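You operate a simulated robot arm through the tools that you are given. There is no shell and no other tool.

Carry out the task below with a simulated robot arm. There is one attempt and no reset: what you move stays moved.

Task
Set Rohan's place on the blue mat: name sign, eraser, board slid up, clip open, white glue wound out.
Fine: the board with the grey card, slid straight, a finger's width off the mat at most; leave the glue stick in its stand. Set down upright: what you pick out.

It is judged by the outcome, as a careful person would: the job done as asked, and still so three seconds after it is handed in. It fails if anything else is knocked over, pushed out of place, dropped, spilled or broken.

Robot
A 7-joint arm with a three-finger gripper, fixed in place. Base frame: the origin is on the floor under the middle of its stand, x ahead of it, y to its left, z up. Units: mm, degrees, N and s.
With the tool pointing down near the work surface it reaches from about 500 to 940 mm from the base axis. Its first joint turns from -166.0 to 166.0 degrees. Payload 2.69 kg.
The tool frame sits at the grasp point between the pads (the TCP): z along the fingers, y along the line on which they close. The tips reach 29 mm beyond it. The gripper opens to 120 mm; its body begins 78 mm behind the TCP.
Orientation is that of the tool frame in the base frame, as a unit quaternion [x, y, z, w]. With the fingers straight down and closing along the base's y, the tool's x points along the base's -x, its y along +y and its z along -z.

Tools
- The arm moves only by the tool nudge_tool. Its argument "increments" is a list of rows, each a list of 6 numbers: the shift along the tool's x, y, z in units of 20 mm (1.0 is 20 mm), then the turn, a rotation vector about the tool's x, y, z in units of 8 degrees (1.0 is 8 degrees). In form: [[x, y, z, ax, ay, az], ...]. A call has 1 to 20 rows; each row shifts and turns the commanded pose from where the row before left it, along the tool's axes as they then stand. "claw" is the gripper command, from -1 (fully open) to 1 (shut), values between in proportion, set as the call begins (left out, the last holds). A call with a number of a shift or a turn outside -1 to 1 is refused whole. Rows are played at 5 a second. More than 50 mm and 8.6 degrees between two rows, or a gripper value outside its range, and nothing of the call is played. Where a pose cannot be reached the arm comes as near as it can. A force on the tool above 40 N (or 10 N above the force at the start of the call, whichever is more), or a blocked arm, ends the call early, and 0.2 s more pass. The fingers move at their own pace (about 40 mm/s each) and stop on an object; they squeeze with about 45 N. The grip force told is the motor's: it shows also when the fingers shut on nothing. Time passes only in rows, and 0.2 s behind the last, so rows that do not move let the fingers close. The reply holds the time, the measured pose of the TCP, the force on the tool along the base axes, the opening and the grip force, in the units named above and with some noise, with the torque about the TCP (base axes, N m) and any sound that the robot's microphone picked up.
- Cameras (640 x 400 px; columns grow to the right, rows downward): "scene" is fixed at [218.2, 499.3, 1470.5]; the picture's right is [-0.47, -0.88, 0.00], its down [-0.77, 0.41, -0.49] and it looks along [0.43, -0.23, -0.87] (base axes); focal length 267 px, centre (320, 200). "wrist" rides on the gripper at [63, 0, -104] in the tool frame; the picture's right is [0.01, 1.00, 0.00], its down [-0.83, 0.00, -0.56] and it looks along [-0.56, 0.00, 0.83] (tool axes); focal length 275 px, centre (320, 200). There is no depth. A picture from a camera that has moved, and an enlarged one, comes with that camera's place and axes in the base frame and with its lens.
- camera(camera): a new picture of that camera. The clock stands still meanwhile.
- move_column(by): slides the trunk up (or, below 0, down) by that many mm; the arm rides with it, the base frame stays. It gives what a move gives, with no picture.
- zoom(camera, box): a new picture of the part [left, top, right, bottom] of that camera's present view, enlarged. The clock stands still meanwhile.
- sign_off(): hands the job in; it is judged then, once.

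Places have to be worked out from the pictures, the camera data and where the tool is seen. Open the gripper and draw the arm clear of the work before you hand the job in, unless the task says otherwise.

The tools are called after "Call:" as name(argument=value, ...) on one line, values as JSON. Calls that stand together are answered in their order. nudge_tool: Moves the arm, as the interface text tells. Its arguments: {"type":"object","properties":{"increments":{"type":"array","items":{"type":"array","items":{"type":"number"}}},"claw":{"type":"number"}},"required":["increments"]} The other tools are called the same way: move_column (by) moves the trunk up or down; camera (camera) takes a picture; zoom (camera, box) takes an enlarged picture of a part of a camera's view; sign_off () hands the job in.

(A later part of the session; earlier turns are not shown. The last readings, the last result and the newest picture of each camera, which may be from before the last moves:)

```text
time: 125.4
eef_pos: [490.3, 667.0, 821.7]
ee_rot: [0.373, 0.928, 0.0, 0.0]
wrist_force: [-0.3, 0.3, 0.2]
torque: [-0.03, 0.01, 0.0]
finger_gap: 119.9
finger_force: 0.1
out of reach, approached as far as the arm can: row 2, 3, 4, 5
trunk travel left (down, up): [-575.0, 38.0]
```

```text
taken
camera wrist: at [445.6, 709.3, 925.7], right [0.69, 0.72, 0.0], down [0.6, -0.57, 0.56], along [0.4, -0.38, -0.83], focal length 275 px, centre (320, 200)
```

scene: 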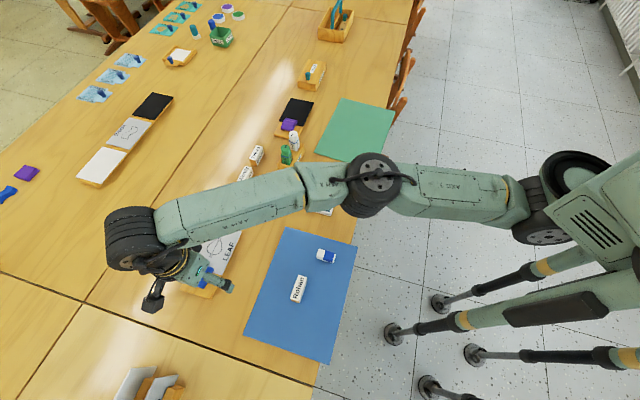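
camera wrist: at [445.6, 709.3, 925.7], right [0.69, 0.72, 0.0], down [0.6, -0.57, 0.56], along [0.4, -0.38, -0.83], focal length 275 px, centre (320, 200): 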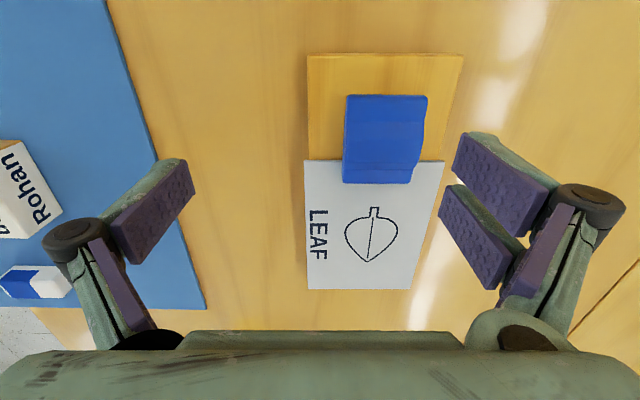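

Call:
camera(camera="scene")

```text
taken
```

scene: 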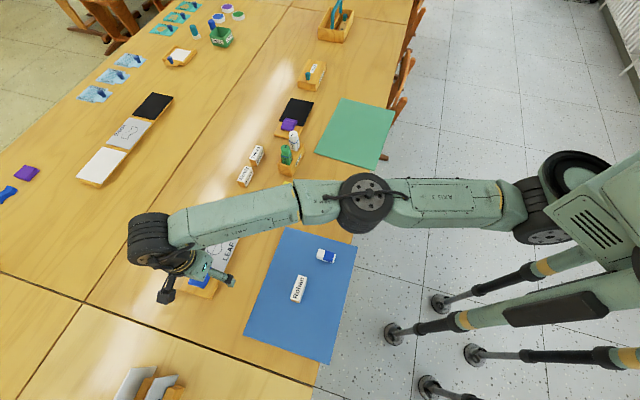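

The target at the bare end lies outside the arm's reach. The boundary points fit a 727 mm sphere about (213,2), and that end is about 759 mm out. The other end of the board is within reach, so I'll look at the card and wood edges there.

Call:
zoom(camera="wrist", box=[290, 150, 460, 300])

Call:
zoom(camera="scene", box=[190, 215, 260, 275])

```text
2.67 times, centred on (375, 225) of wrist
camera zoom: at [445.6, 709.3, 925.7], right [0.69, 0.72, 0.0], down [0.6, -0.57, 0.56], along [0.4, -0.38, -0.83], focal length 734 px, centre (173, 133)
```

zoom: 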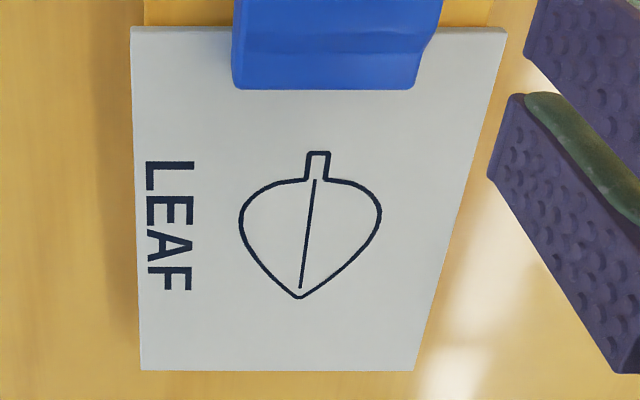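

```text
6.67 times, centred on (225, 245) of scene
camera zoom: at [218.2, 499.3, 1470.5], right [-0.47, -0.88, 0.0], down [-0.77, 0.41, -0.49], along [0.43, -0.23, -0.87], focal length 1782 px, centre (953, -100)
```

zoom: 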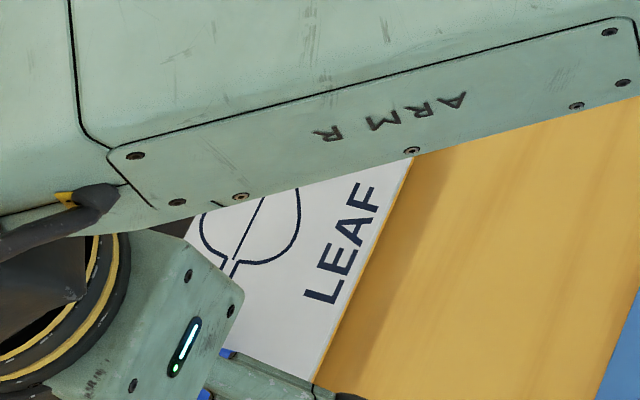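

The card overhangs the wood slightly along its whole length, so I'll clamp across the board at the reachable end with the TCP near (612,601). The arm is straight right now, so I'll tilt a little to unlock it, back inward and straighten again.

Call:
nudge_tool(increments=[[0, 0, 0, -1, 0, 0], [0, 0, 0, -1, 0, 0], [0, -0.8, 0, 0, 0, 0], [0, -0.8, 0, 0, 0, 0], [0, -0.8, -0.2, 0, 0, 0], [0, -0.8, -0.2, 0, 0, 0], [0, -0.8, -0.2, 0, 0, 0], [0, 0, 0, 1, 0, 0], [0, 0, 0, 1, 0, 0], [0, 0, 0, 0, 0, 0]])

Call:
camera(camera="wrist")

```text
time: 127.6
eef_pos: [435.7, 610.9, 809.6]
ee_rot: [0.372, 0.928, -0.002, 0.0]
wrist_force: [0.6, -0.4, 0.4]
torque: [0.02, 0.02, 0.03]
finger_gap: 119.9
finger_force: 0.0
trunk travel left (down, up): [-575.0, 38.0]
```

```text
taken
camera wrist: at [391.3, 651.7, 914.5], right [0.69, 0.72, 0.0], down [0.6, -0.57, 0.56], along [0.4, -0.38, -0.83], focal length 275 px, centre (320, 200)
```

wrist: 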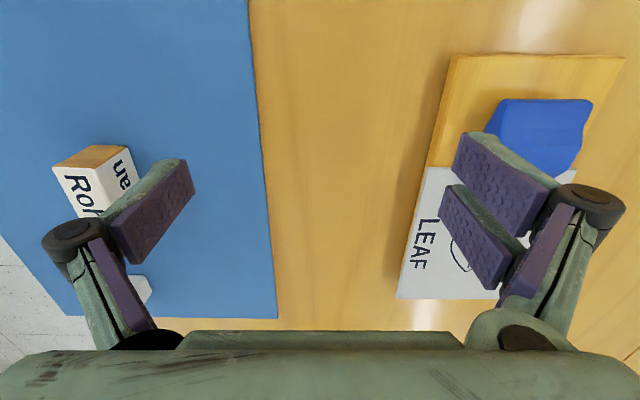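

Call:
nudge_tool(increments=[[0, 0, -0.7, 0, 0, 0], [0, 0, -0.7, 0, 0, 0], [0, 0, -0.7, 0, 0, 0], [-0.951, 0.6, 0, 0, 0, 0], [-0.951, 0.6, 0, 0, 0, 0], [-0.951, 0.6, 0, 0, 0, 0], [-0.951, 0.6, 0, 0, 0, 0], [-0.951, 0.6, 0, 0, 0, 0], [-0.951, 0.6, 0, 0, 0, 0], [-0.951, 0.6, 0, 0, 0, 0], [0, 0, 0, 0, 0, 0]])

Call:
camera(camera="wrist")

```text
time: 130.0
eef_pos: [589.6, 577.2, 851.4]
ee_rot: [0.372, 0.928, 0.0, 0.0]
wrist_force: [-0.1, -0.1, 0.5]
torque: [0.02, -0.02, 0.01]
finger_gap: 120.3
finger_force: 0.1
trunk travel left (down, up): [-575.0, 38.0]
```

```text
taken
camera wrist: at [544.0, 620.0, 955.4], right [0.69, 0.72, 0.0], down [0.6, -0.57, 0.56], along [0.4, -0.38, -0.83], focal length 275 px, centre (320, 200)
```

wrist: 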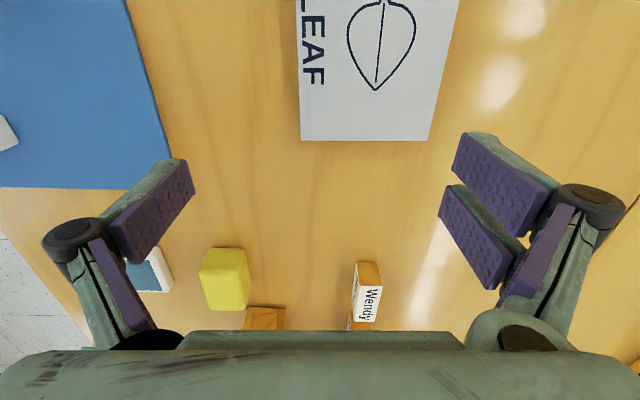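

Call:
nudge_tool(increments=[[0, 0, 0.9, 0, 0, 0], [0, 0, 0.9, 0, 0, 0], [0, 0.6, 0, 0, 0, 0], [0, 0.6, 0, 0, 0, 0], [0, 0.48, 0, 0, 0, 0], [0, 0, 0, 0, 0, 0]])

Call:
camera(camera="wrist")

Call:
camera(camera="scene")

```text
time: 131.4
eef_pos: [612.8, 601.4, 816.1]
ee_rot: [0.373, 0.928, 0.0, -0.001]
wrist_force: [-0.6, -0.3, -0.6]
torque: [-0.02, -0.02, 0.0]
finger_gap: 119.9
finger_force: 0.0
trunk travel left (down, up): [-575.0, 38.0]
```

```text
taken
camera wrist: at [568.0, 644.2, 920.1], right [0.69, 0.72, 0.0], down [0.6, -0.57, 0.56], along [0.4, -0.38, -0.83], focal length 275 px, centre (320, 200)
```

wrist: 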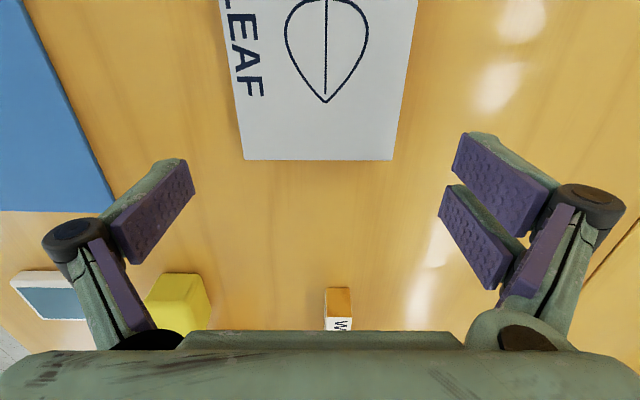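

```text
taken
```

scene: 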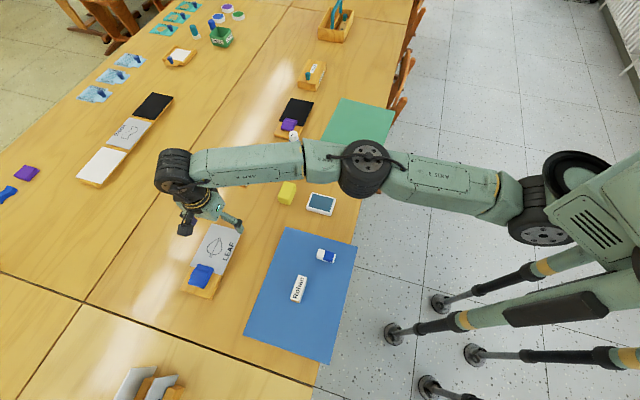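

The board end is centred between the open fingers with matching yaw. I'll descend around it carefully.

Call:
nudge_tool(increments=[[0.2, 0, 0, 0, 0, 0], [0, 0, 0.6, 0, 0, 0], [0, 0, 0.6, 0, 0, 0], [0, 0, 0.5, 0, 0, 0], [0, 0, 0, 0, 0, 0]])

Call:
camera(camera="wrist")

Call:
zoom(camera="scene", box=[180, 195, 260, 260])

```text
time: 132.6
eef_pos: [610.2, 604.1, 780.6]
ee_rot: [0.373, 0.928, 0.0, 0.0]
wrist_force: [0.4, 0.1, -0.4]
torque: [0.02, 0.01, -0.02]
finger_gap: 120.1
finger_force: 0.1
trunk travel left (down, up): [-575.0, 38.0]
```

```text
taken
camera wrist: at [565.8, 646.9, 885.6], right [0.69, 0.72, 0.0], down [0.6, -0.57, 0.56], along [0.4, -0.38, -0.83], focal length 275 px, centre (320, 200)
```

wrist: 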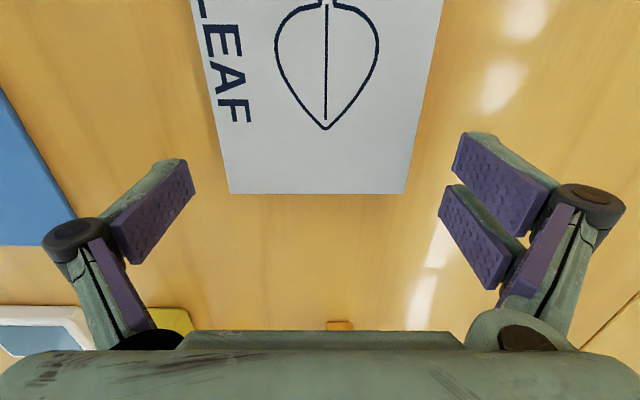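

```text
6.15 times, centred on (220, 228) of scene
camera zoom: at [218.2, 499.3, 1470.5], right [-0.47, -0.88, 0.0], down [-0.77, 0.41, -0.49], along [0.43, -0.23, -0.87], focal length 1645 px, centre (935, 31)
```

zoom: 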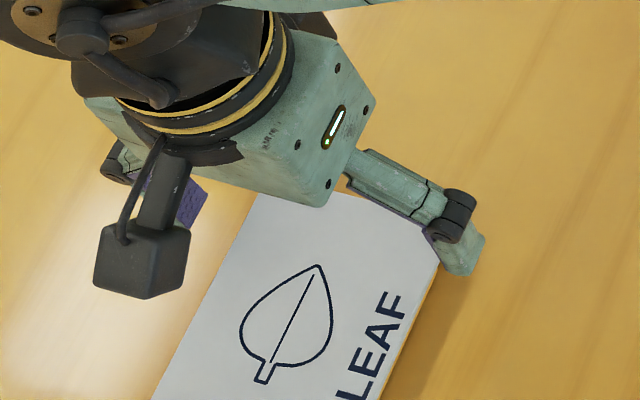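

Call:
nudge_tool(increments=[[0, 0, 0.2, 0, 0, 0], [0, 0, 0.15, 0, 0, 0], [0, 0, 0, 0, 0, 0]])

Call:
nudge_tool(increments=[[0, 0, 0.1, 0, 0, 0], [0, 0, 0, 0, 0, 0]])

Call:
nudge_tool(increments=[[0, 0, 0.08, 0, 0, 0], [0, 0, 0, 0, 0, 0]])

```text
time: 133.4
eef_pos: [609.3, 603.3, 774.2]
ee_rot: [0.374, 0.927, 0.0, 0.0]
wrist_force: [-0.3, 0.2, -0.5]
torque: [-0.03, -0.01, 0.0]
finger_gap: 120.1
finger_force: 0.0
trunk travel left (down, up): [-575.0, 38.0]
```

```text
time: 134.0
eef_pos: [609.6, 604.2, 773.0]
ee_rot: [0.373, 0.928, 0.0, 0.0]
wrist_force: [-0.7, -0.3, -0.3]
torque: [0.02, 0.01, 0.02]
finger_gap: 120.0
finger_force: 0.1
trunk travel left (down, up): [-575.0, 38.0]
```

```text
time: 134.6
eef_pos: [611.1, 604.4, 771.3]
ee_rot: [0.374, 0.927, 0.0, 0.001]
wrist_force: [0.5, 0.3, 0.0]
torque: [0.0, -0.01, -0.01]
finger_gap: 120.0
finger_force: 0.1
trunk travel left (down, up): [-575.0, 38.0]
```

Call:
nudge_tool(increments=[[0, 0, 0.08, 0, 0, 0], [0, 0, 0, 0, 0, 0]])

Call:
nudge_tool(increments=[[0, 0, 0.08, 0, 0, 0], [0, 0, 0, 0, 0, 0]])

Call:
zoom(camera="scene", box=[210, 205, 250, 240])

```text
time: 135.2
eef_pos: [610.1, 603.4, 769.9]
ee_rot: [0.374, 0.927, 0.0, 0.0]
wrist_force: [-0.2, 0.3, -1.0]
torque: [-0.05, 0.0, 0.04]
finger_gap: 120.2
finger_force: 0.1
trunk travel left (down, up): [-575.0, 38.0]
```

```text
time: 135.8
eef_pos: [609.2, 603.7, 768.3]
ee_rot: [0.374, 0.927, -0.002, 0.0]
wrist_force: [0.9, -0.4, -0.3]
torque: [0.02, -0.03, 0.0]
finger_gap: 120.2
finger_force: 0.1
trunk travel left (down, up): [-575.0, 38.0]
```

```text
11.43 times, centred on (230, 222) of scene
camera zoom: at [218.2, 499.3, 1470.5], right [-0.47, -0.88, 0.0], down [-0.77, 0.41, -0.49], along [0.43, -0.23, -0.87], focal length 3055 px, centre (1349, -57)
```

zoom: 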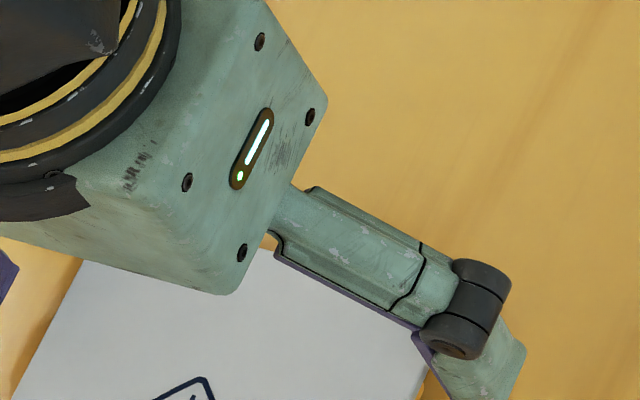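

Call:
nudge_tool(increments=[[0, 0, 0.08, 0, 0, 0], [0, 0, 0, 0, 0, 0]])

Call:
nudge_tool(increments=[[0, 0, 0.08, 0, 0, 0], [0, 0, 0, 0, 0, 0]])

Call:
nudge_tool(increments=[[0, 0, 0.08, 0, 0, 0], [0, 0, 0, 0, 0, 0]])

```text
time: 136.4
eef_pos: [609.7, 604.6, 766.9]
ee_rot: [0.373, 0.928, 0.001, 0.0]
wrist_force: [0.1, -0.4, -0.3]
torque: [-0.04, -0.02, 0.01]
finger_gap: 120.2
finger_force: 0.0
trunk travel left (down, up): [-575.0, 38.0]
```

```text
time: 137.0
eef_pos: [610.0, 604.4, 766.2]
ee_rot: [0.374, 0.927, 0.001, 0.001]
wrist_force: [-0.4, -0.5, -0.9]
torque: [-0.01, -0.01, -0.01]
finger_gap: 120.0
finger_force: 0.0
trunk travel left (down, up): [-575.0, 38.0]
```

```text
time: 137.6
eef_pos: [609.2, 604.4, 764.0]
ee_rot: [0.374, 0.928, 0.0, 0.0]
wrist_force: [0.0, 1.3, 0.1]
torque: [0.0, -0.02, -0.02]
finger_gap: 119.7
finger_force: 0.1
trunk travel left (down, up): [-575.0, 38.0]
```

No table contact yet, probably because the fingertips sit higher when fully splayed. I'll raise a little, narrow the gap to about 106 mm (still clear of the 97 mm card), then feel for the table.

Call:
nudge_tool(increments=[[0, 0, -0.4, 0, 0, 0], [0, 0, 0, 0, 0, 0]])

Call:
nudge_tool(increments=[[0, 0, 0, 0, 0, 0], [0, 0, 0, 0, 0, 0], [0, 0, 0, 0, 0, 0]], claw=-0.77)

Call:
camera(camera="wrist")

```text
time: 138.2
eef_pos: [611.1, 604.3, 770.5]
ee_rot: [0.374, 0.928, 0.0, 0.0]
wrist_force: [0.0, -0.7, -0.7]
torque: [-0.03, 0.0, 0.0]
finger_gap: 120.1
finger_force: 0.0
trunk travel left (down, up): [-575.0, 38.0]
```

```text
time: 139.0
eef_pos: [611.0, 603.8, 772.1]
ee_rot: [0.374, 0.927, 0.0, 0.0]
wrist_force: [0.8, 0.1, 0.2]
torque: [0.01, 0.0, 0.03]
finger_gap: 106.3
finger_force: 0.1
trunk travel left (down, up): [-575.0, 38.0]
```

```text
taken
camera wrist: at [565.9, 646.9, 876.2], right [0.69, 0.72, 0.0], down [0.6, -0.57, 0.56], along [0.4, -0.38, -0.83], focal length 275 px, centre (320, 200)
```

wrist: 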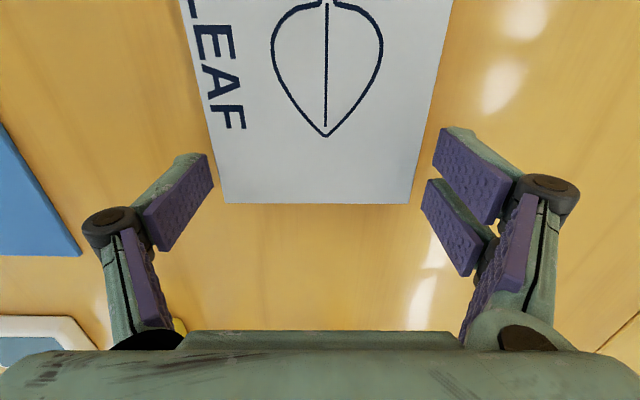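

Call:
nudge_tool(increments=[[0, 0, 0.15, 0, 0, 0], [0, 0, 0, 0, 0, 0]])

Call:
nudge_tool(increments=[[0, 0, 0.1, 0, 0, 0], [0, 0, 0, 0, 0, 0]])

Call:
nudge_tool(increments=[[0, 0, 0.1, 0, 0, 0], [0, 0, 0, 0, 0, 0]])

Call:
nudge_tool(increments=[[0, 0, 0.1, 0, 0, 0], [0, 0, 0, 0, 0, 0]])

```text
time: 139.6
eef_pos: [609.8, 605.5, 768.3]
ee_rot: [0.374, 0.927, 0.001, 0.0]
wrist_force: [-0.3, 0.0, 0.5]
torque: [0.0, -0.01, 0.0]
finger_gap: 106.1
finger_force: 0.0
trunk travel left (down, up): [-575.0, 38.0]
```

```text
time: 140.2
eef_pos: [610.1, 603.9, 766.5]
ee_rot: [0.374, 0.927, 0.0, 0.0]
wrist_force: [0.1, 0.0, -0.9]
torque: [0.02, -0.01, -0.03]
finger_gap: 106.0
finger_force: 0.0
trunk travel left (down, up): [-575.0, 38.0]
```

```text
time: 140.8
eef_pos: [610.6, 603.8, 764.3]
ee_rot: [0.374, 0.927, 0.0, 0.0]
wrist_force: [-0.7, 0.7, 0.0]
torque: [0.02, -0.01, 0.01]
finger_gap: 106.5
finger_force: 0.1
trunk travel left (down, up): [-575.0, 38.0]
```

```text
time: 141.4
eef_pos: [610.3, 603.7, 761.7]
ee_rot: [0.374, 0.928, 0.0, -0.001]
wrist_force: [0.5, 0.5, -0.2]
torque: [0.02, 0.01, -0.01]
finger_gap: 106.0
finger_force: 0.0
trunk travel left (down, up): [-575.0, 38.0]
```

Call:
nudge_tool(increments=[[0, 0, 0.1, 0, 0, 0], [0, 0, 0, 0, 0, 0]])

Call:
nudge_tool(increments=[[0, 0, 0.1, 0, 0, 0], [0, 0, 0, 0, 0, 0]])

Call:
zoom(camera="wrist", box=[130, 90, 530, 290])

```text
time: 142.0
eef_pos: [609.1, 604.0, 759.8]
ee_rot: [0.373, 0.928, 0.0, 0.0]
wrist_force: [0.0, 0.5, 0.1]
torque: [-0.02, -0.01, 0.03]
finger_gap: 106.0
finger_force: 0.1
trunk travel left (down, up): [-575.0, 38.0]
```

```text
time: 142.6
eef_pos: [610.1, 604.5, 757.9]
ee_rot: [0.374, 0.927, 0.0, 0.0]
wrist_force: [-0.5, 0.7, -0.5]
torque: [-0.02, 0.05, -0.01]
finger_gap: 106.5
finger_force: 0.1
trunk travel left (down, up): [-575.0, 38.0]
```

```text
1.60 times, centred on (330, 190) of wrist
camera zoom: at [565.7, 646.2, 862.3], right [0.69, 0.72, 0.0], down [0.6, -0.57, 0.56], along [0.4, -0.38, -0.83], focal length 440 px, centre (304, 216)
```

zoom: 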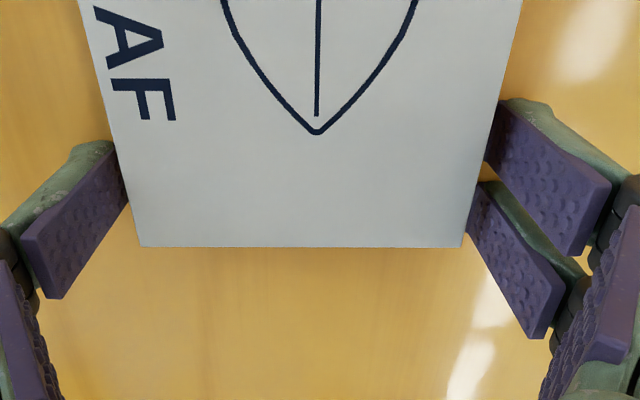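

Call:
nudge_tool(increments=[[0, 0, 0.1, 0, 0, 0], [0, 0, 0, 0, 0, 0]])

Call:
nudge_tool(increments=[[0, 0, 0.1, 0, 0, 0], [0, 0, 0, 0, 0, 0]])

Call:
nudge_tool(increments=[[0, 0, 0.1, 0, 0, 0], [0, 0, 0, 0, 0, 0]])

```text
time: 143.2
eef_pos: [609.0, 604.3, 756.8]
ee_rot: [0.373, 0.928, 0.0, 0.0]
wrist_force: [-1.2, 0.0, 1.5]
torque: [-0.06, 0.03, 0.0]
finger_gap: 106.4
finger_force: 0.3
trunk travel left (down, up): [-575.0, 38.0]
```

```text
time: 143.8
eef_pos: [608.8, 603.0, 756.2]
ee_rot: [0.374, 0.927, 0.001, 0.0]
wrist_force: [-0.7, -1.1, 9.9]
torque: [-0.04, 0.03, -0.01]
finger_gap: 107.9
finger_force: 3.5
trunk travel left (down, up): [-575.0, 38.0]
```

```text
time: 144.4
eef_pos: [607.7, 603.9, 754.0]
ee_rot: [0.373, 0.928, 0.002, 0.001]
wrist_force: [-0.8, -3.4, 16.6]
torque: [0.0, 0.0, -0.04]
finger_gap: 110.8
finger_force: 5.4
trunk travel left (down, up): [-575.0, 38.0]
```

The fingertips touch the table at TCP z≈756.5, so the table surface is at z≈727.5, lower than I assumed. I'll raise to about 763.5 so the tips will clear the 4 mm mat, then close on the board.

Call:
nudge_tool(increments=[[0, 0, -0.3, 0, 0, 0], [0, 0, -0.29, 0, 0, 0], [0, 0, 0, 0, 0, 0], [0, 0, 0, 0, 0, 0]])

Call:
nudge_tool(increments=[[0, 0, 0, 0, 0, 0], [0, 0, 0, 0, 0, 0], [0, 0, 0, 0, 0, 0], [0, 0, 0, 0, 0, 0]], claw=-0.6)

Call:
camera(camera="wrist")

```text
time: 145.4
eef_pos: [610.8, 602.7, 762.8]
ee_rot: [0.374, 0.928, 0.0, -0.001]
wrist_force: [-0.1, 0.0, -0.1]
torque: [-0.01, -0.01, -0.02]
finger_gap: 106.2
finger_force: 0.1
trunk travel left (down, up): [-575.0, 38.0]
```

```text
time: 146.4
eef_pos: [610.0, 603.6, 763.5]
ee_rot: [0.375, 0.927, 0.0, -0.001]
wrist_force: [-0.6, -0.6, -0.2]
torque: [0.0, -0.02, 0.02]
finger_gap: 96.1
finger_force: 0.2
trunk travel left (down, up): [-575.0, 38.0]
```

```text
taken
camera wrist: at [565.7, 646.5, 868.4], right [0.69, 0.72, 0.0], down [0.6, -0.57, 0.56], along [0.4, -0.38, -0.83], focal length 275 px, centre (320, 200)
```

wrist: 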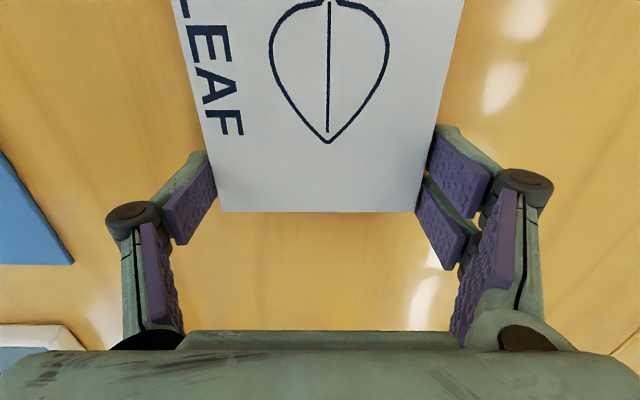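

The tips splay upward when open, so that touch at 756.5 puts the table at about z≈743, which agrees with the earlier vision estimate. The pads now just reach the card edges, so I'll close further to clamp.

Call:
nudge_tool(increments=[[0, 0, 0, 0, 0, 0], [0, 0, 0, 0, 0, 0], [0, 0, 0, 0, 0, 0], [0, 0, 0, 0, 0, 0]], claw=-0.3)

Call:
camera(camera="wrist")

Call:
zoom(camera="scene", box=[180, 205, 260, 305])

```text
time: 147.4
eef_pos: [610.8, 603.3, 764.3]
ee_rot: [0.374, 0.927, 0.0, 0.0]
wrist_force: [0.0, 0.1, 2.5]
torque: [-0.01, 0.12, 0.03]
finger_gap: 93.3
finger_force: 44.9
trunk travel left (down, up): [-575.0, 38.0]
```

```text
taken
camera wrist: at [565.6, 646.5, 868.9], right [0.69, 0.72, 0.0], down [0.6, -0.57, 0.56], along [0.4, -0.38, -0.83], focal length 275 px, centre (320, 200)
```

wrist: 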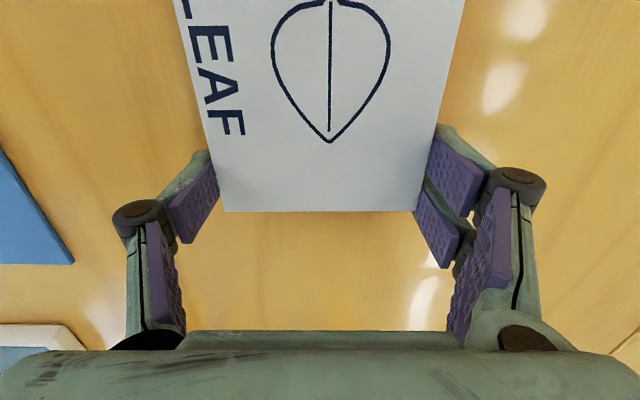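

```text
4.00 times, centred on (220, 255) of scene
camera zoom: at [218.2, 499.3, 1470.5], right [-0.47, -0.88, 0.0], down [-0.77, 0.41, -0.49], along [0.43, -0.23, -0.87], focal length 1069 px, centre (720, -20)
```

zoom: 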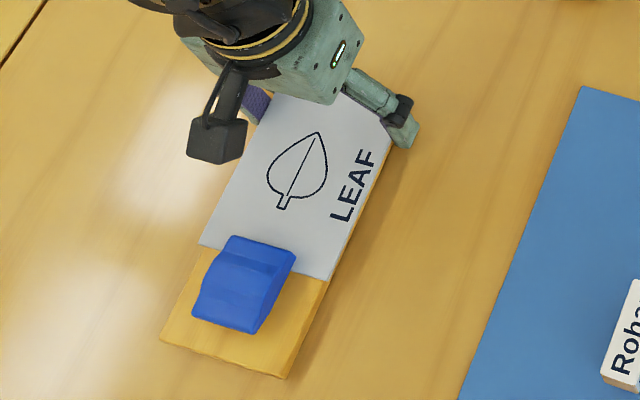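

The board is clamped at a 93 mm gap with 45 N. I'll start the slide with very small steps, since the arm is close to full stretch, and check that everything follows.

Call:
nudge_tool(increments=[[0, -0.08, 0, 0, 0, 0], [0, -0.08, 0, 0, 0, 0], [0, -0.1, 0, 0, 0, 0], [0, -0.12, 0, 0, 0, 0], [0, 0, 0, 0, 0, 0]])

Call:
zoom(camera="scene", box=[180, 205, 260, 305])

```text
time: 148.6
eef_pos: [604.0, 598.3, 764.3]
ee_rot: [0.374, 0.927, 0.0, 0.001]
wrist_force: [4.6, 2.9, 6.5]
torque: [0.11, 0.1, -0.2]
finger_gap: 93.3
finger_force: 45.2
trunk travel left (down, up): [-575.0, 38.0]
```

```text
4.00 times, centred on (220, 255) of scene
camera zoom: at [218.2, 499.3, 1470.5], right [-0.47, -0.88, 0.0], down [-0.77, 0.41, -0.49], along [0.43, -0.23, -0.87], focal length 1069 px, centre (720, -20)
```

zoom: 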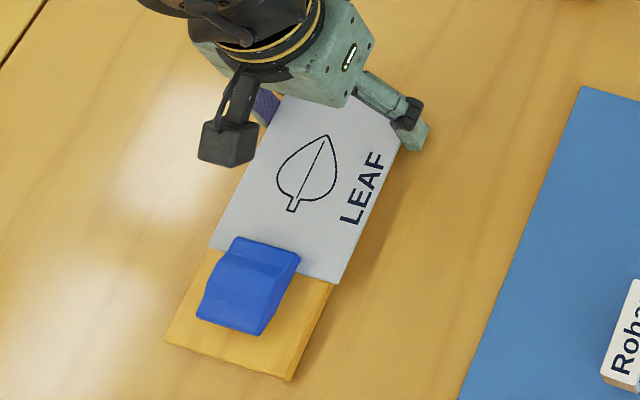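

The card moved with the fingers but the wood mostly stayed, so the card is a separate piece held only by the clip. I'll reverse the same distance to put the card back before trying anything else.

Call:
nudge_tool(increments=[[0, 0.1, 0, 0, 0, 0], [0, 0.1, 0, 0, 0, 0], [0, 0.08, 0, 0, 0, 0], [0, 0.06, 0, 0, 0, 0], [0, 0, 0, 0, 0, 0]])

Call:
zoom(camera="scene", box=[180, 205, 260, 305])

Call:
zoom(camera="scene", box=[180, 255, 230, 305])

```text
time: 149.8
eef_pos: [608.8, 603.8, 763.4]
ee_rot: [0.373, 0.928, 0.0, 0.001]
wrist_force: [-3.9, -3.4, 6.8]
torque: [-0.08, -0.02, 0.12]
finger_gap: 93.3
finger_force: 45.2
trunk travel left (down, up): [-575.0, 38.0]
```

```text
4.00 times, centred on (220, 255) of scene
camera zoom: at [218.2, 499.3, 1470.5], right [-0.47, -0.88, 0.0], down [-0.77, 0.41, -0.49], along [0.43, -0.23, -0.87], focal length 1069 px, centre (720, -20)
```

zoom: 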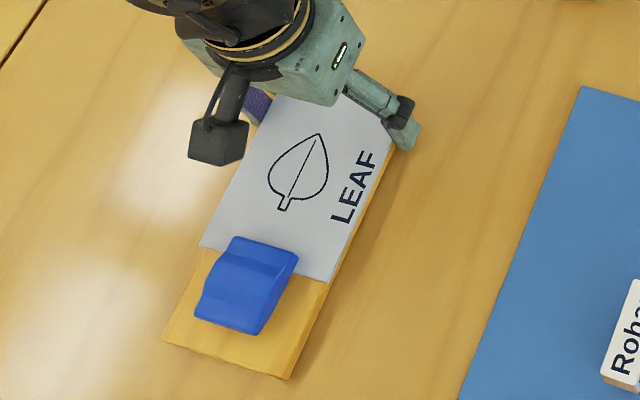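

```text
8.00 times, centred on (205, 280) of scene
camera zoom: at [218.2, 499.3, 1470.5], right [-0.47, -0.88, 0.0], down [-0.77, 0.41, -0.49], along [0.43, -0.23, -0.87], focal length 2138 px, centre (1240, -440)
```

zoom: 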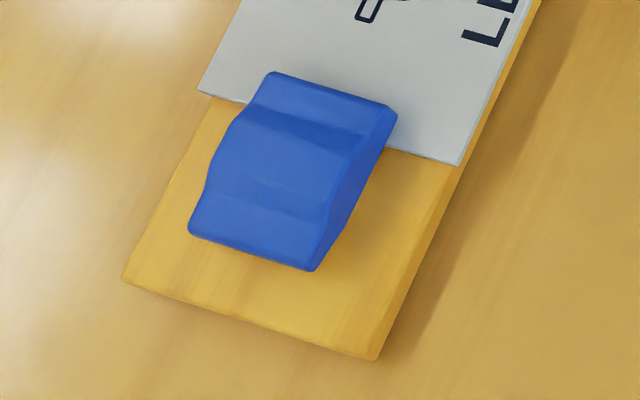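

The card is back. The last test showed what happens: the card slips about 4 mm until the far pads meet the wood's far edge, and after that the wood follows without turning. So I can pull in small steps with this clamp and nudge the card back afterward. I'll begin pulling and watch the yaw.

Call:
nudge_tool(increments=[[0, -0.1, 0, 0, 0, 0], [0, -0.1, 0, 0, 0, 0], [0, -0.1, 0, 0, 0, 0], [0, -0.1, 0, 0, 0, 0], [0, -0.12, 0, 0, 0, 0], [0, -0.12, 0, 0, 0, 0], [0, -0.12, 0, 0, 0, 0], [0, 0, 0, 0, 0, 0]])

Call:
zoom(camera="scene", box=[180, 205, 260, 305])

```text
time: 151.6
eef_pos: [599.0, 593.7, 763.7]
ee_rot: [0.373, 0.928, 0.0, 0.0]
wrist_force: [1.3, 3.8, 4.0]
torque: [0.05, -0.12, -0.01]
finger_gap: 93.4
finger_force: 44.4
trunk travel left (down, up): [-575.0, 38.0]
```

```text
4.00 times, centred on (220, 255) of scene
camera zoom: at [218.2, 499.3, 1470.5], right [-0.47, -0.88, 0.0], down [-0.77, 0.41, -0.49], along [0.43, -0.23, -0.87], focal length 1069 px, centre (720, -20)
```

zoom: 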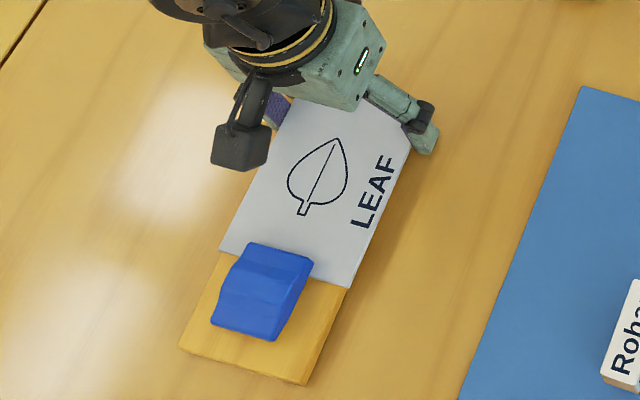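

The wood now follows the pull with little rotation. I'll continue in moderate steps.

Call:
nudge_tool(increments=[[0, -0.2, 0, 0, 0, 0], [0, -0.2, 0, 0, 0, 0], [0, -0.25, 0, 0, 0, 0], [0, -0.25, 0, 0, 0, 0], [0, -0.25, 0, 0, 0, 0], [0, -0.25, 0, 0, 0, 0], [0, 0, 0, 0, 0, 0]])

Call:
zoom(camera="scene", box=[180, 205, 260, 305])

Call:
camera(camera="wrist")

```text
time: 153.2
eef_pos: [579.2, 572.3, 764.0]
ee_rot: [0.374, 0.927, 0.0, 0.0]
wrist_force: [3.9, 3.0, 5.6]
torque: [0.16, -0.11, -0.11]
finger_gap: 93.4
finger_force: 44.9
trunk travel left (down, up): [-575.0, 38.0]
```

```text
4.00 times, centred on (220, 255) of scene
camera zoom: at [218.2, 499.3, 1470.5], right [-0.47, -0.88, 0.0], down [-0.77, 0.41, -0.49], along [0.43, -0.23, -0.87], focal length 1069 px, centre (720, -20)
```

zoom: 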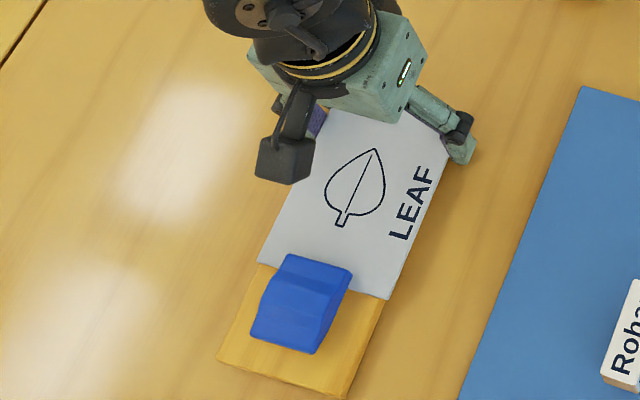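

```text
taken
camera wrist: at [534.9, 614.9, 868.7], right [0.69, 0.72, 0.0], down [0.6, -0.57, 0.56], along [0.4, -0.38, -0.83], focal length 275 px, centre (320, 200)
```

wrist: 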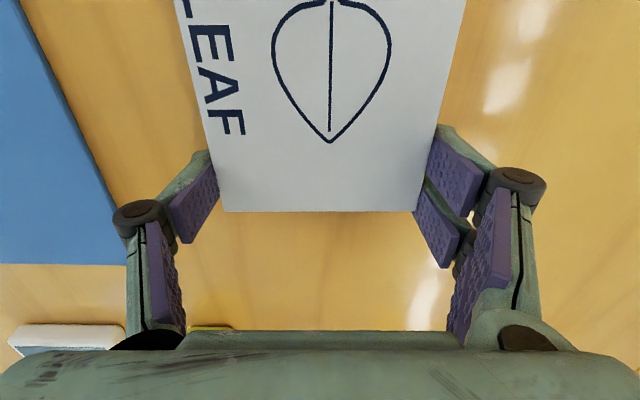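

Call:
nudge_tool(increments=[[0, -0.25, 0, 0, 0, 0], [0, -0.25, 0, 0, 0, 0], [0, -0.25, 0, 0, 0, 0], [0, -0.25, 0, 0, 0, 0], [0, -0.25, 0, 0, 0, 0], [0, -0.25, 0, 0, 0, 0], [0, -0.25, 0, 0, 0, 0], [0, -0.25, 0, 0, 0, 0], [0, 0, 0, 0, 0, 0]])

Call:
zoom(camera="scene", box=[190, 205, 290, 315])

Call:
camera(camera="wrist")

```text
time: 155.2
eef_pos: [552.9, 542.9, 765.3]
ee_rot: [0.374, 0.927, 0.0, -0.001]
wrist_force: [0.3, 0.4, -1.3]
torque: [-0.13, -0.14, -0.05]
finger_gap: 93.1
finger_force: 44.6
trunk travel left (down, up): [-575.0, 38.0]
```

```text
3.64 times, centred on (240, 260) of scene
camera zoom: at [218.2, 499.3, 1470.5], right [-0.47, -0.88, 0.0], down [-0.77, 0.41, -0.49], along [0.43, -0.23, -0.87], focal length 972 px, centre (611, -18)
```

zoom: 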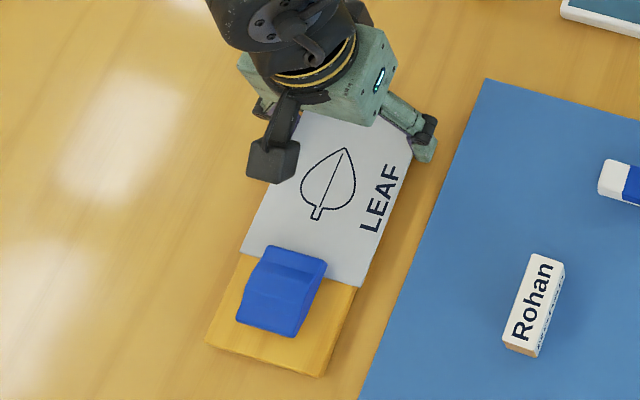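

```text
taken
camera wrist: at [507.7, 585.9, 868.9], right [0.69, 0.72, 0.0], down [0.6, -0.57, 0.56], along [0.4, -0.38, -0.83], focal length 275 px, centre (320, 200)
```

wrist: 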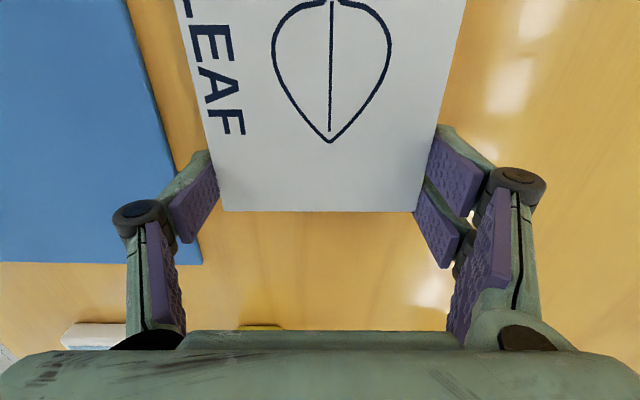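

About 26 mm of gap remains at the card edge. I'll do the last stretch in small steps and stop with the card edge just short of the mat.

Call:
nudge_tool(increments=[[0, -0.2, 0, 0, 0, 0], [0, -0.2, 0, 0, 0, 0], [0, -0.2, 0, 0, 0, 0], [0, -0.2, 0, 0, 0, 0], [0, -0.2, 0, 0, 0, 0], [0, 0, 0, 0, 0, 0]])

Call:
zoom(camera="scene", box=[200, 215, 290, 315])

Call:
camera(camera="wrist")

```text
time: 156.6
eef_pos: [539.2, 529.3, 764.1]
ee_rot: [0.374, 0.928, 0.001, 0.001]
wrist_force: [3.7, 2.8, 4.7]
torque: [-0.18, 0.2, -0.14]
finger_gap: 93.1
finger_force: 44.5
trunk travel left (down, up): [-575.0, 38.0]
```

```text
4.00 times, centred on (245, 265) of scene
camera zoom: at [218.2, 499.3, 1470.5], right [-0.47, -0.88, 0.0], down [-0.77, 0.41, -0.49], along [0.43, -0.23, -0.87], focal length 1069 px, centre (620, -60)
```

zoom: 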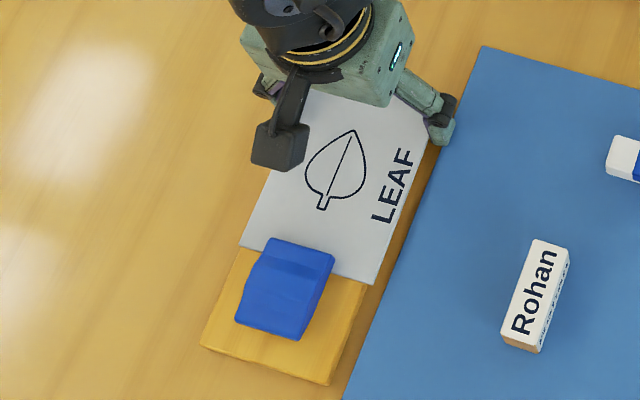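

```text
taken
camera wrist: at [493.8, 571.6, 868.9], right [0.69, 0.72, 0.0], down [0.6, -0.57, 0.56], along [0.4, -0.38, -0.83], focal length 275 px, centre (320, 200)
```

wrist: 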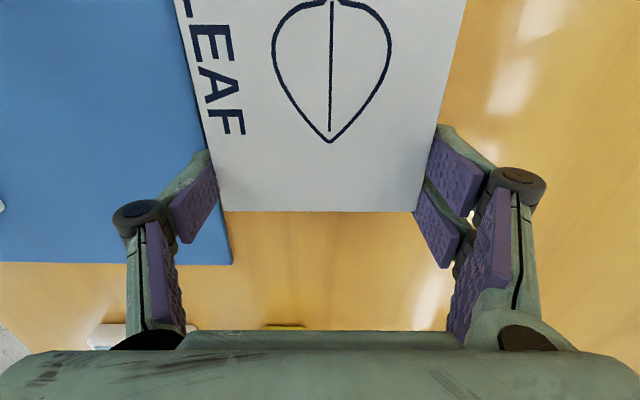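

Call:
nudge_tool(increments=[[0, -0.1, 0, 0, 0, 0], [0, -0.1, 0, 0, 0, 0], [0, -0.06, 0, 0, 0, 0], [0, 0, 0, 0, 0, 0]])

Call:
zoom(camera="scene", box=[200, 215, 290, 315])

Call:
zoom(camera="scene", box=[245, 240, 285, 320])

```text
time: 157.6
eef_pos: [535.0, 524.3, 764.4]
ee_rot: [0.373, 0.928, 0.0, 0.0]
wrist_force: [4.8, 4.0, 6.3]
torque: [-0.09, 0.15, -0.19]
finger_gap: 93.4
finger_force: 45.5
trunk travel left (down, up): [-575.0, 38.0]
```

```text
4.00 times, centred on (245, 265) of scene
camera zoom: at [218.2, 499.3, 1470.5], right [-0.47, -0.88, 0.0], down [-0.77, 0.41, -0.49], along [0.43, -0.23, -0.87], focal length 1069 px, centre (620, -60)
```

zoom: 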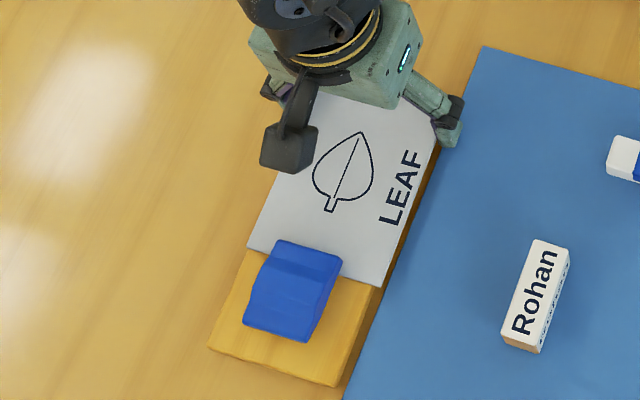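

```text
5.00 times, centred on (265, 280) of scene
camera zoom: at [218.2, 499.3, 1470.5], right [-0.47, -0.88, 0.0], down [-0.77, 0.41, -0.49], along [0.43, -0.23, -0.87], focal length 1336 px, centre (595, -200)
```

zoom: 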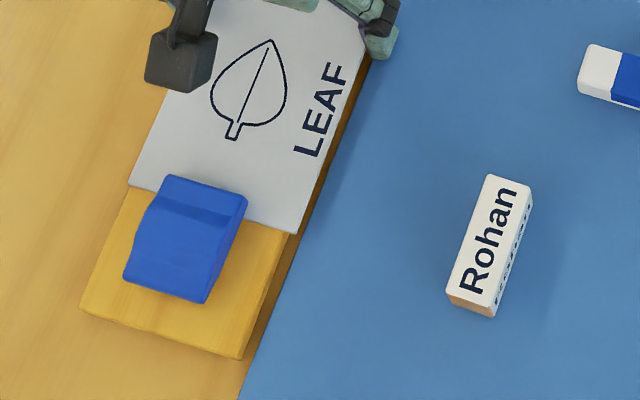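

Call:
zoom(camera="scene", box=[255, 270, 290, 315])

Call:
zoom(camera="scene", box=[285, 235, 325, 285])

```text
8.89 times, centred on (272, 292) of scene
camera zoom: at [218.2, 499.3, 1470.5], right [-0.47, -0.88, 0.0], down [-0.77, 0.41, -0.49], along [0.43, -0.23, -0.87], focal length 2376 px, centre (742, -622)
```

zoom: 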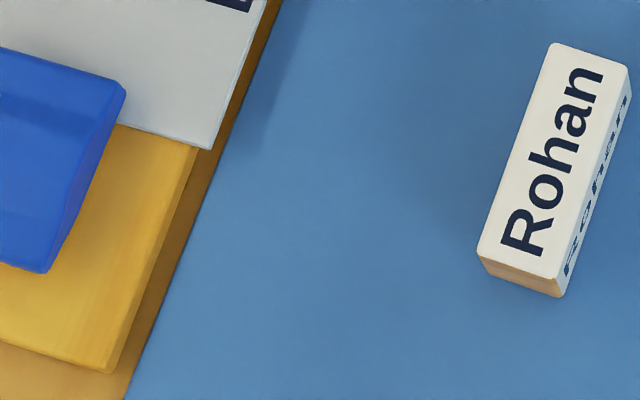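

```text
8.00 times, centred on (305, 260) of scene
camera zoom: at [218.2, 499.3, 1470.5], right [-0.47, -0.88, 0.0], down [-0.77, 0.41, -0.49], along [0.43, -0.23, -0.87], focal length 2138 px, centre (440, -280)
```

zoom: 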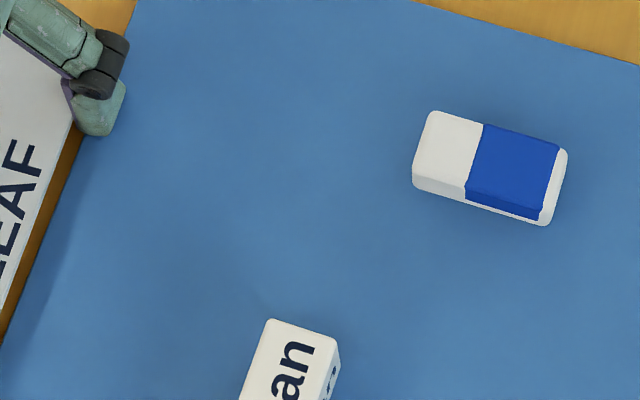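

The board is now just a few millimetres off the mat and parallel to it. The card sits about 4.6 mm too far toward the mat relative to the wood, so I'll push it back by that much with the same clamp.

Call:
nudge_tool(increments=[[0, 0.08, 0, 0, 0, 0], [0, 0.08, 0, 0, 0, 0], [0, 0.07, 0, 0, 0, 0], [0, 0, 0, 0, 0, 0], [0, 0, 0, 0, 0, 0]])

Call:
zoom(camera="scene", box=[200, 215, 290, 315])

Call:
zoom(camera="scene", box=[255, 270, 290, 315])

```text
time: 158.8
eef_pos: [536.6, 528.4, 762.9]
ee_rot: [0.373, 0.928, 0.0, 0.001]
wrist_force: [-5.2, -2.4, 2.6]
torque: [-0.45, 0.12, -0.12]
finger_gap: 93.4
finger_force: 45.1
trunk travel left (down, up): [-575.0, 38.0]
```

```text
4.00 times, centred on (245, 265) of scene
camera zoom: at [218.2, 499.3, 1470.5], right [-0.47, -0.88, 0.0], down [-0.77, 0.41, -0.49], along [0.43, -0.23, -0.87], focal length 1069 px, centre (620, -60)
```

zoom: 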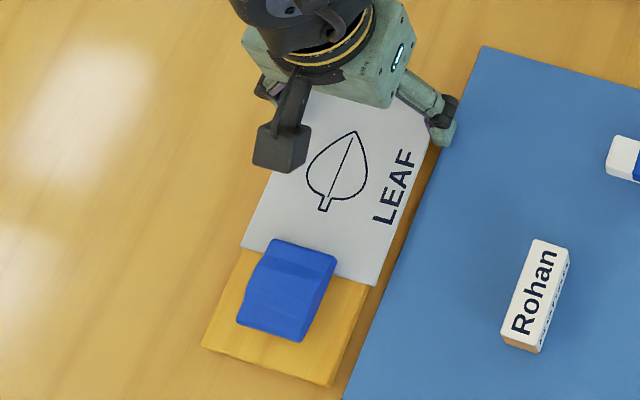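

```text
8.89 times, centred on (272, 292) of scene
camera zoom: at [218.2, 499.3, 1470.5], right [-0.47, -0.88, 0.0], down [-0.77, 0.41, -0.49], along [0.43, -0.23, -0.87], focal length 2376 px, centre (742, -622)
```

zoom: 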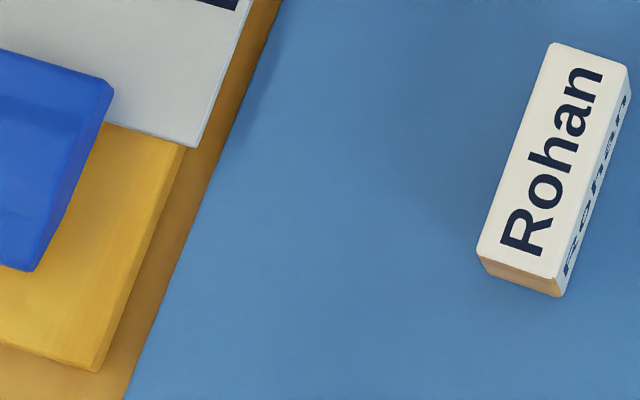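

Most of that went into moving the whole board back about 3 mm; the card overhang on the near side is only about 3.5 mm, so the card is already roughly centred. I'll pull a final 3 mm so both ends sit comfortably within a finger's width.

Call:
nudge_tool(increments=[[0, -0.08, 0, 0, 0, 0], [0, -0.08, 0, 0, 0, 0], [0, 0, 0, 0, 0, 0], [0, 0, 0, 0, 0, 0]])

Call:
zoom(camera="scene", box=[200, 215, 290, 315])

Call:
zoom(camera="scene", box=[255, 270, 290, 315])

```text
time: 159.8
eef_pos: [535.2, 525.4, 763.4]
ee_rot: [0.373, 0.928, 0.001, 0.0]
wrist_force: [4.0, 3.4, 4.5]
torque: [-0.11, 0.17, -0.17]
finger_gap: 93.1
finger_force: 45.5
trunk travel left (down, up): [-575.0, 38.0]
```

```text
4.00 times, centred on (245, 265) of scene
camera zoom: at [218.2, 499.3, 1470.5], right [-0.47, -0.88, 0.0], down [-0.77, 0.41, -0.49], along [0.43, -0.23, -0.87], focal length 1069 px, centre (620, -60)
```

zoom: 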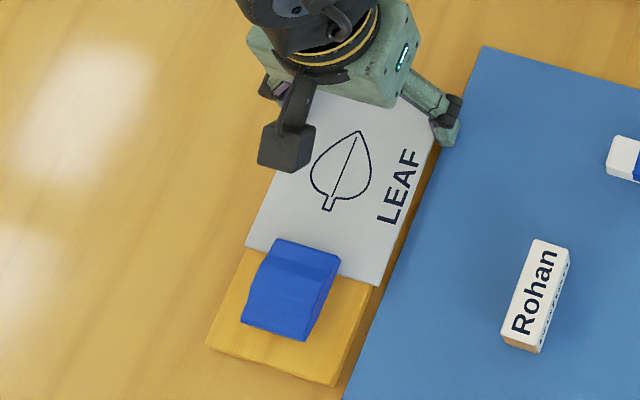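

```text
8.89 times, centred on (272, 292) of scene
camera zoom: at [218.2, 499.3, 1470.5], right [-0.47, -0.88, 0.0], down [-0.77, 0.41, -0.49], along [0.43, -0.23, -0.87], focal length 2376 px, centre (742, -622)
```

zoom: 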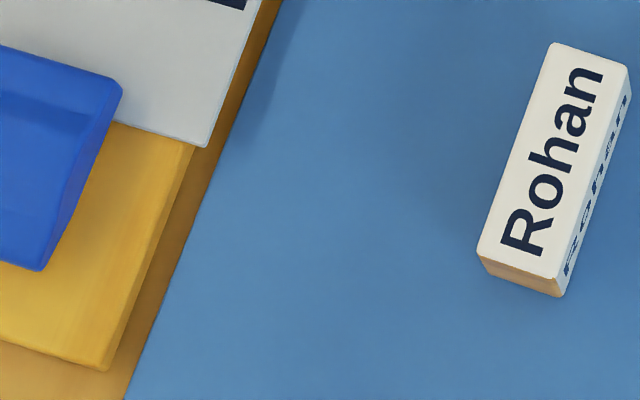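

The wood is about 5 mm from the mat at one end and about 10 mm at the other, with the card sitting properly. I'll open the fingers and lift straight up.

Call:
nudge_tool(increments=[[0, 0, 0, 0, 0, 0], [0, 0, 0, 0, 0, 0], [0, 0, 0, 0, 0, 0], [0, 0, -0.3, 0, 0, 0], [0, 0, -0.6, 0, 0, 0], [0, 0, -0.9, 0, 0, 0], [0, 0, -0.9, 0, 0, 0], [0, 0, -0.9, 0, 0, 0], [0, 0, 0, 0, 0, 0]], claw=-0.85)

Call:
camera(camera="wrist")

Call:
camera(camera="scene")

```text
time: 161.8
eef_pos: [534.7, 526.5, 835.6]
ee_rot: [0.373, 0.928, 0.0, 0.0]
wrist_force: [-0.6, 0.1, -0.5]
torque: [0.0, 0.01, 0.02]
finger_gap: 111.1
finger_force: 0.0
trunk travel left (down, up): [-575.0, 38.0]
```

```text
taken
camera wrist: at [490.7, 569.5, 939.9], right [0.69, 0.72, 0.0], down [0.6, -0.57, 0.56], along [0.4, -0.38, -0.83], focal length 275 px, centre (320, 200)
```

wrist: 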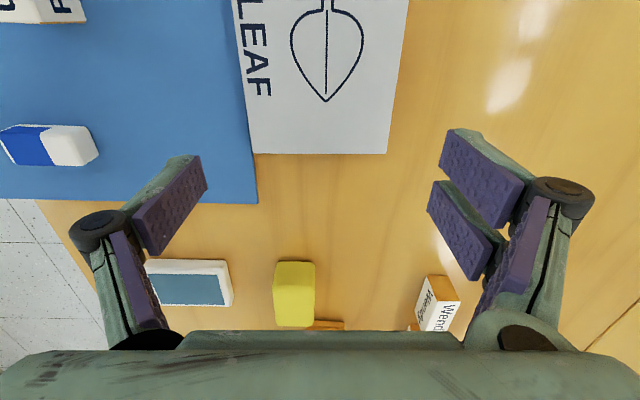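

```text
taken
```

scene: 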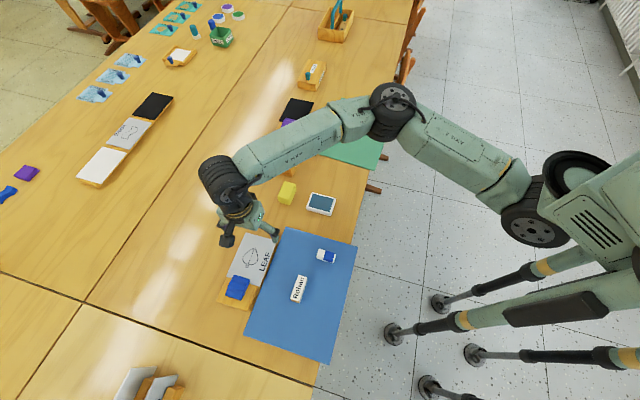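

The board stayed put and everything else is in place. I'll move over the clip end to inspect the gap, the card and the clip before opening it.

Call:
nudge_tool(increments=[[0.3, 0, -0.9, 0, 0, 0], [0.8, 0, -0.9, 0, 0, 0], [0.9, 0, 0, 0, 0, 0], [0.9, 0, 0, 0, 0, 0], [0.9, 0, 0, 0, 0, 0], [0.9, 0, 0, 0, 0, 0], [0.7, 0, 0, 0, 0, 0], [0, 0, 0, 0, 0, 0]])

Call:
camera(camera="wrist")

Call:
zoom(camera="wrist", box=[200, 40, 440, 260])

```text
time: 163.6
eef_pos: [456.1, 600.3, 872.2]
ee_rot: [0.374, 0.928, 0.0, 0.0]
wrist_force: [0.7, -0.2, 0.4]
torque: [-0.02, 0.01, 0.02]
finger_gap: 111.0
finger_force: 0.1
trunk travel left (down, up): [-575.0, 38.0]
```

```text
taken
camera wrist: at [411.7, 644.3, 976.8], right [0.69, 0.72, 0.0], down [0.6, -0.57, 0.56], along [0.4, -0.38, -0.83], focal length 275 px, centre (320, 200)
```

wrist: 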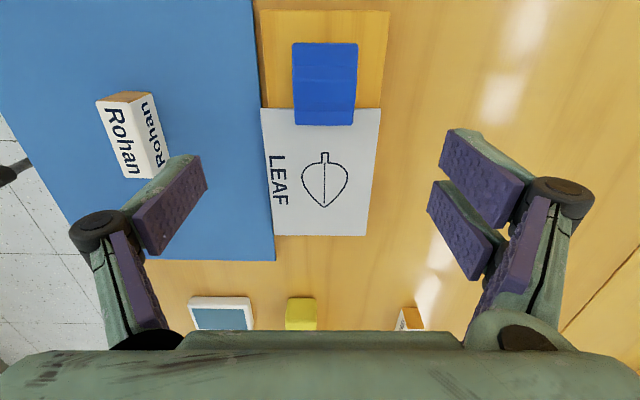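

```text
1.82 times, centred on (320, 150) of wrist
camera zoom: at [411.7, 644.3, 976.8], right [0.69, 0.72, 0.0], down [0.6, -0.57, 0.56], along [0.4, -0.38, -0.83], focal length 500 px, centre (320, 291)
```

zoom: 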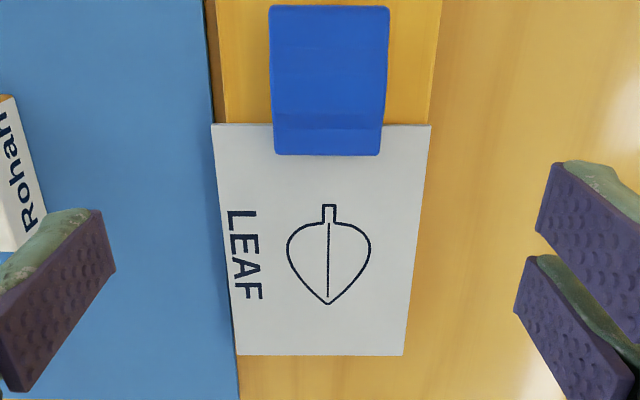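

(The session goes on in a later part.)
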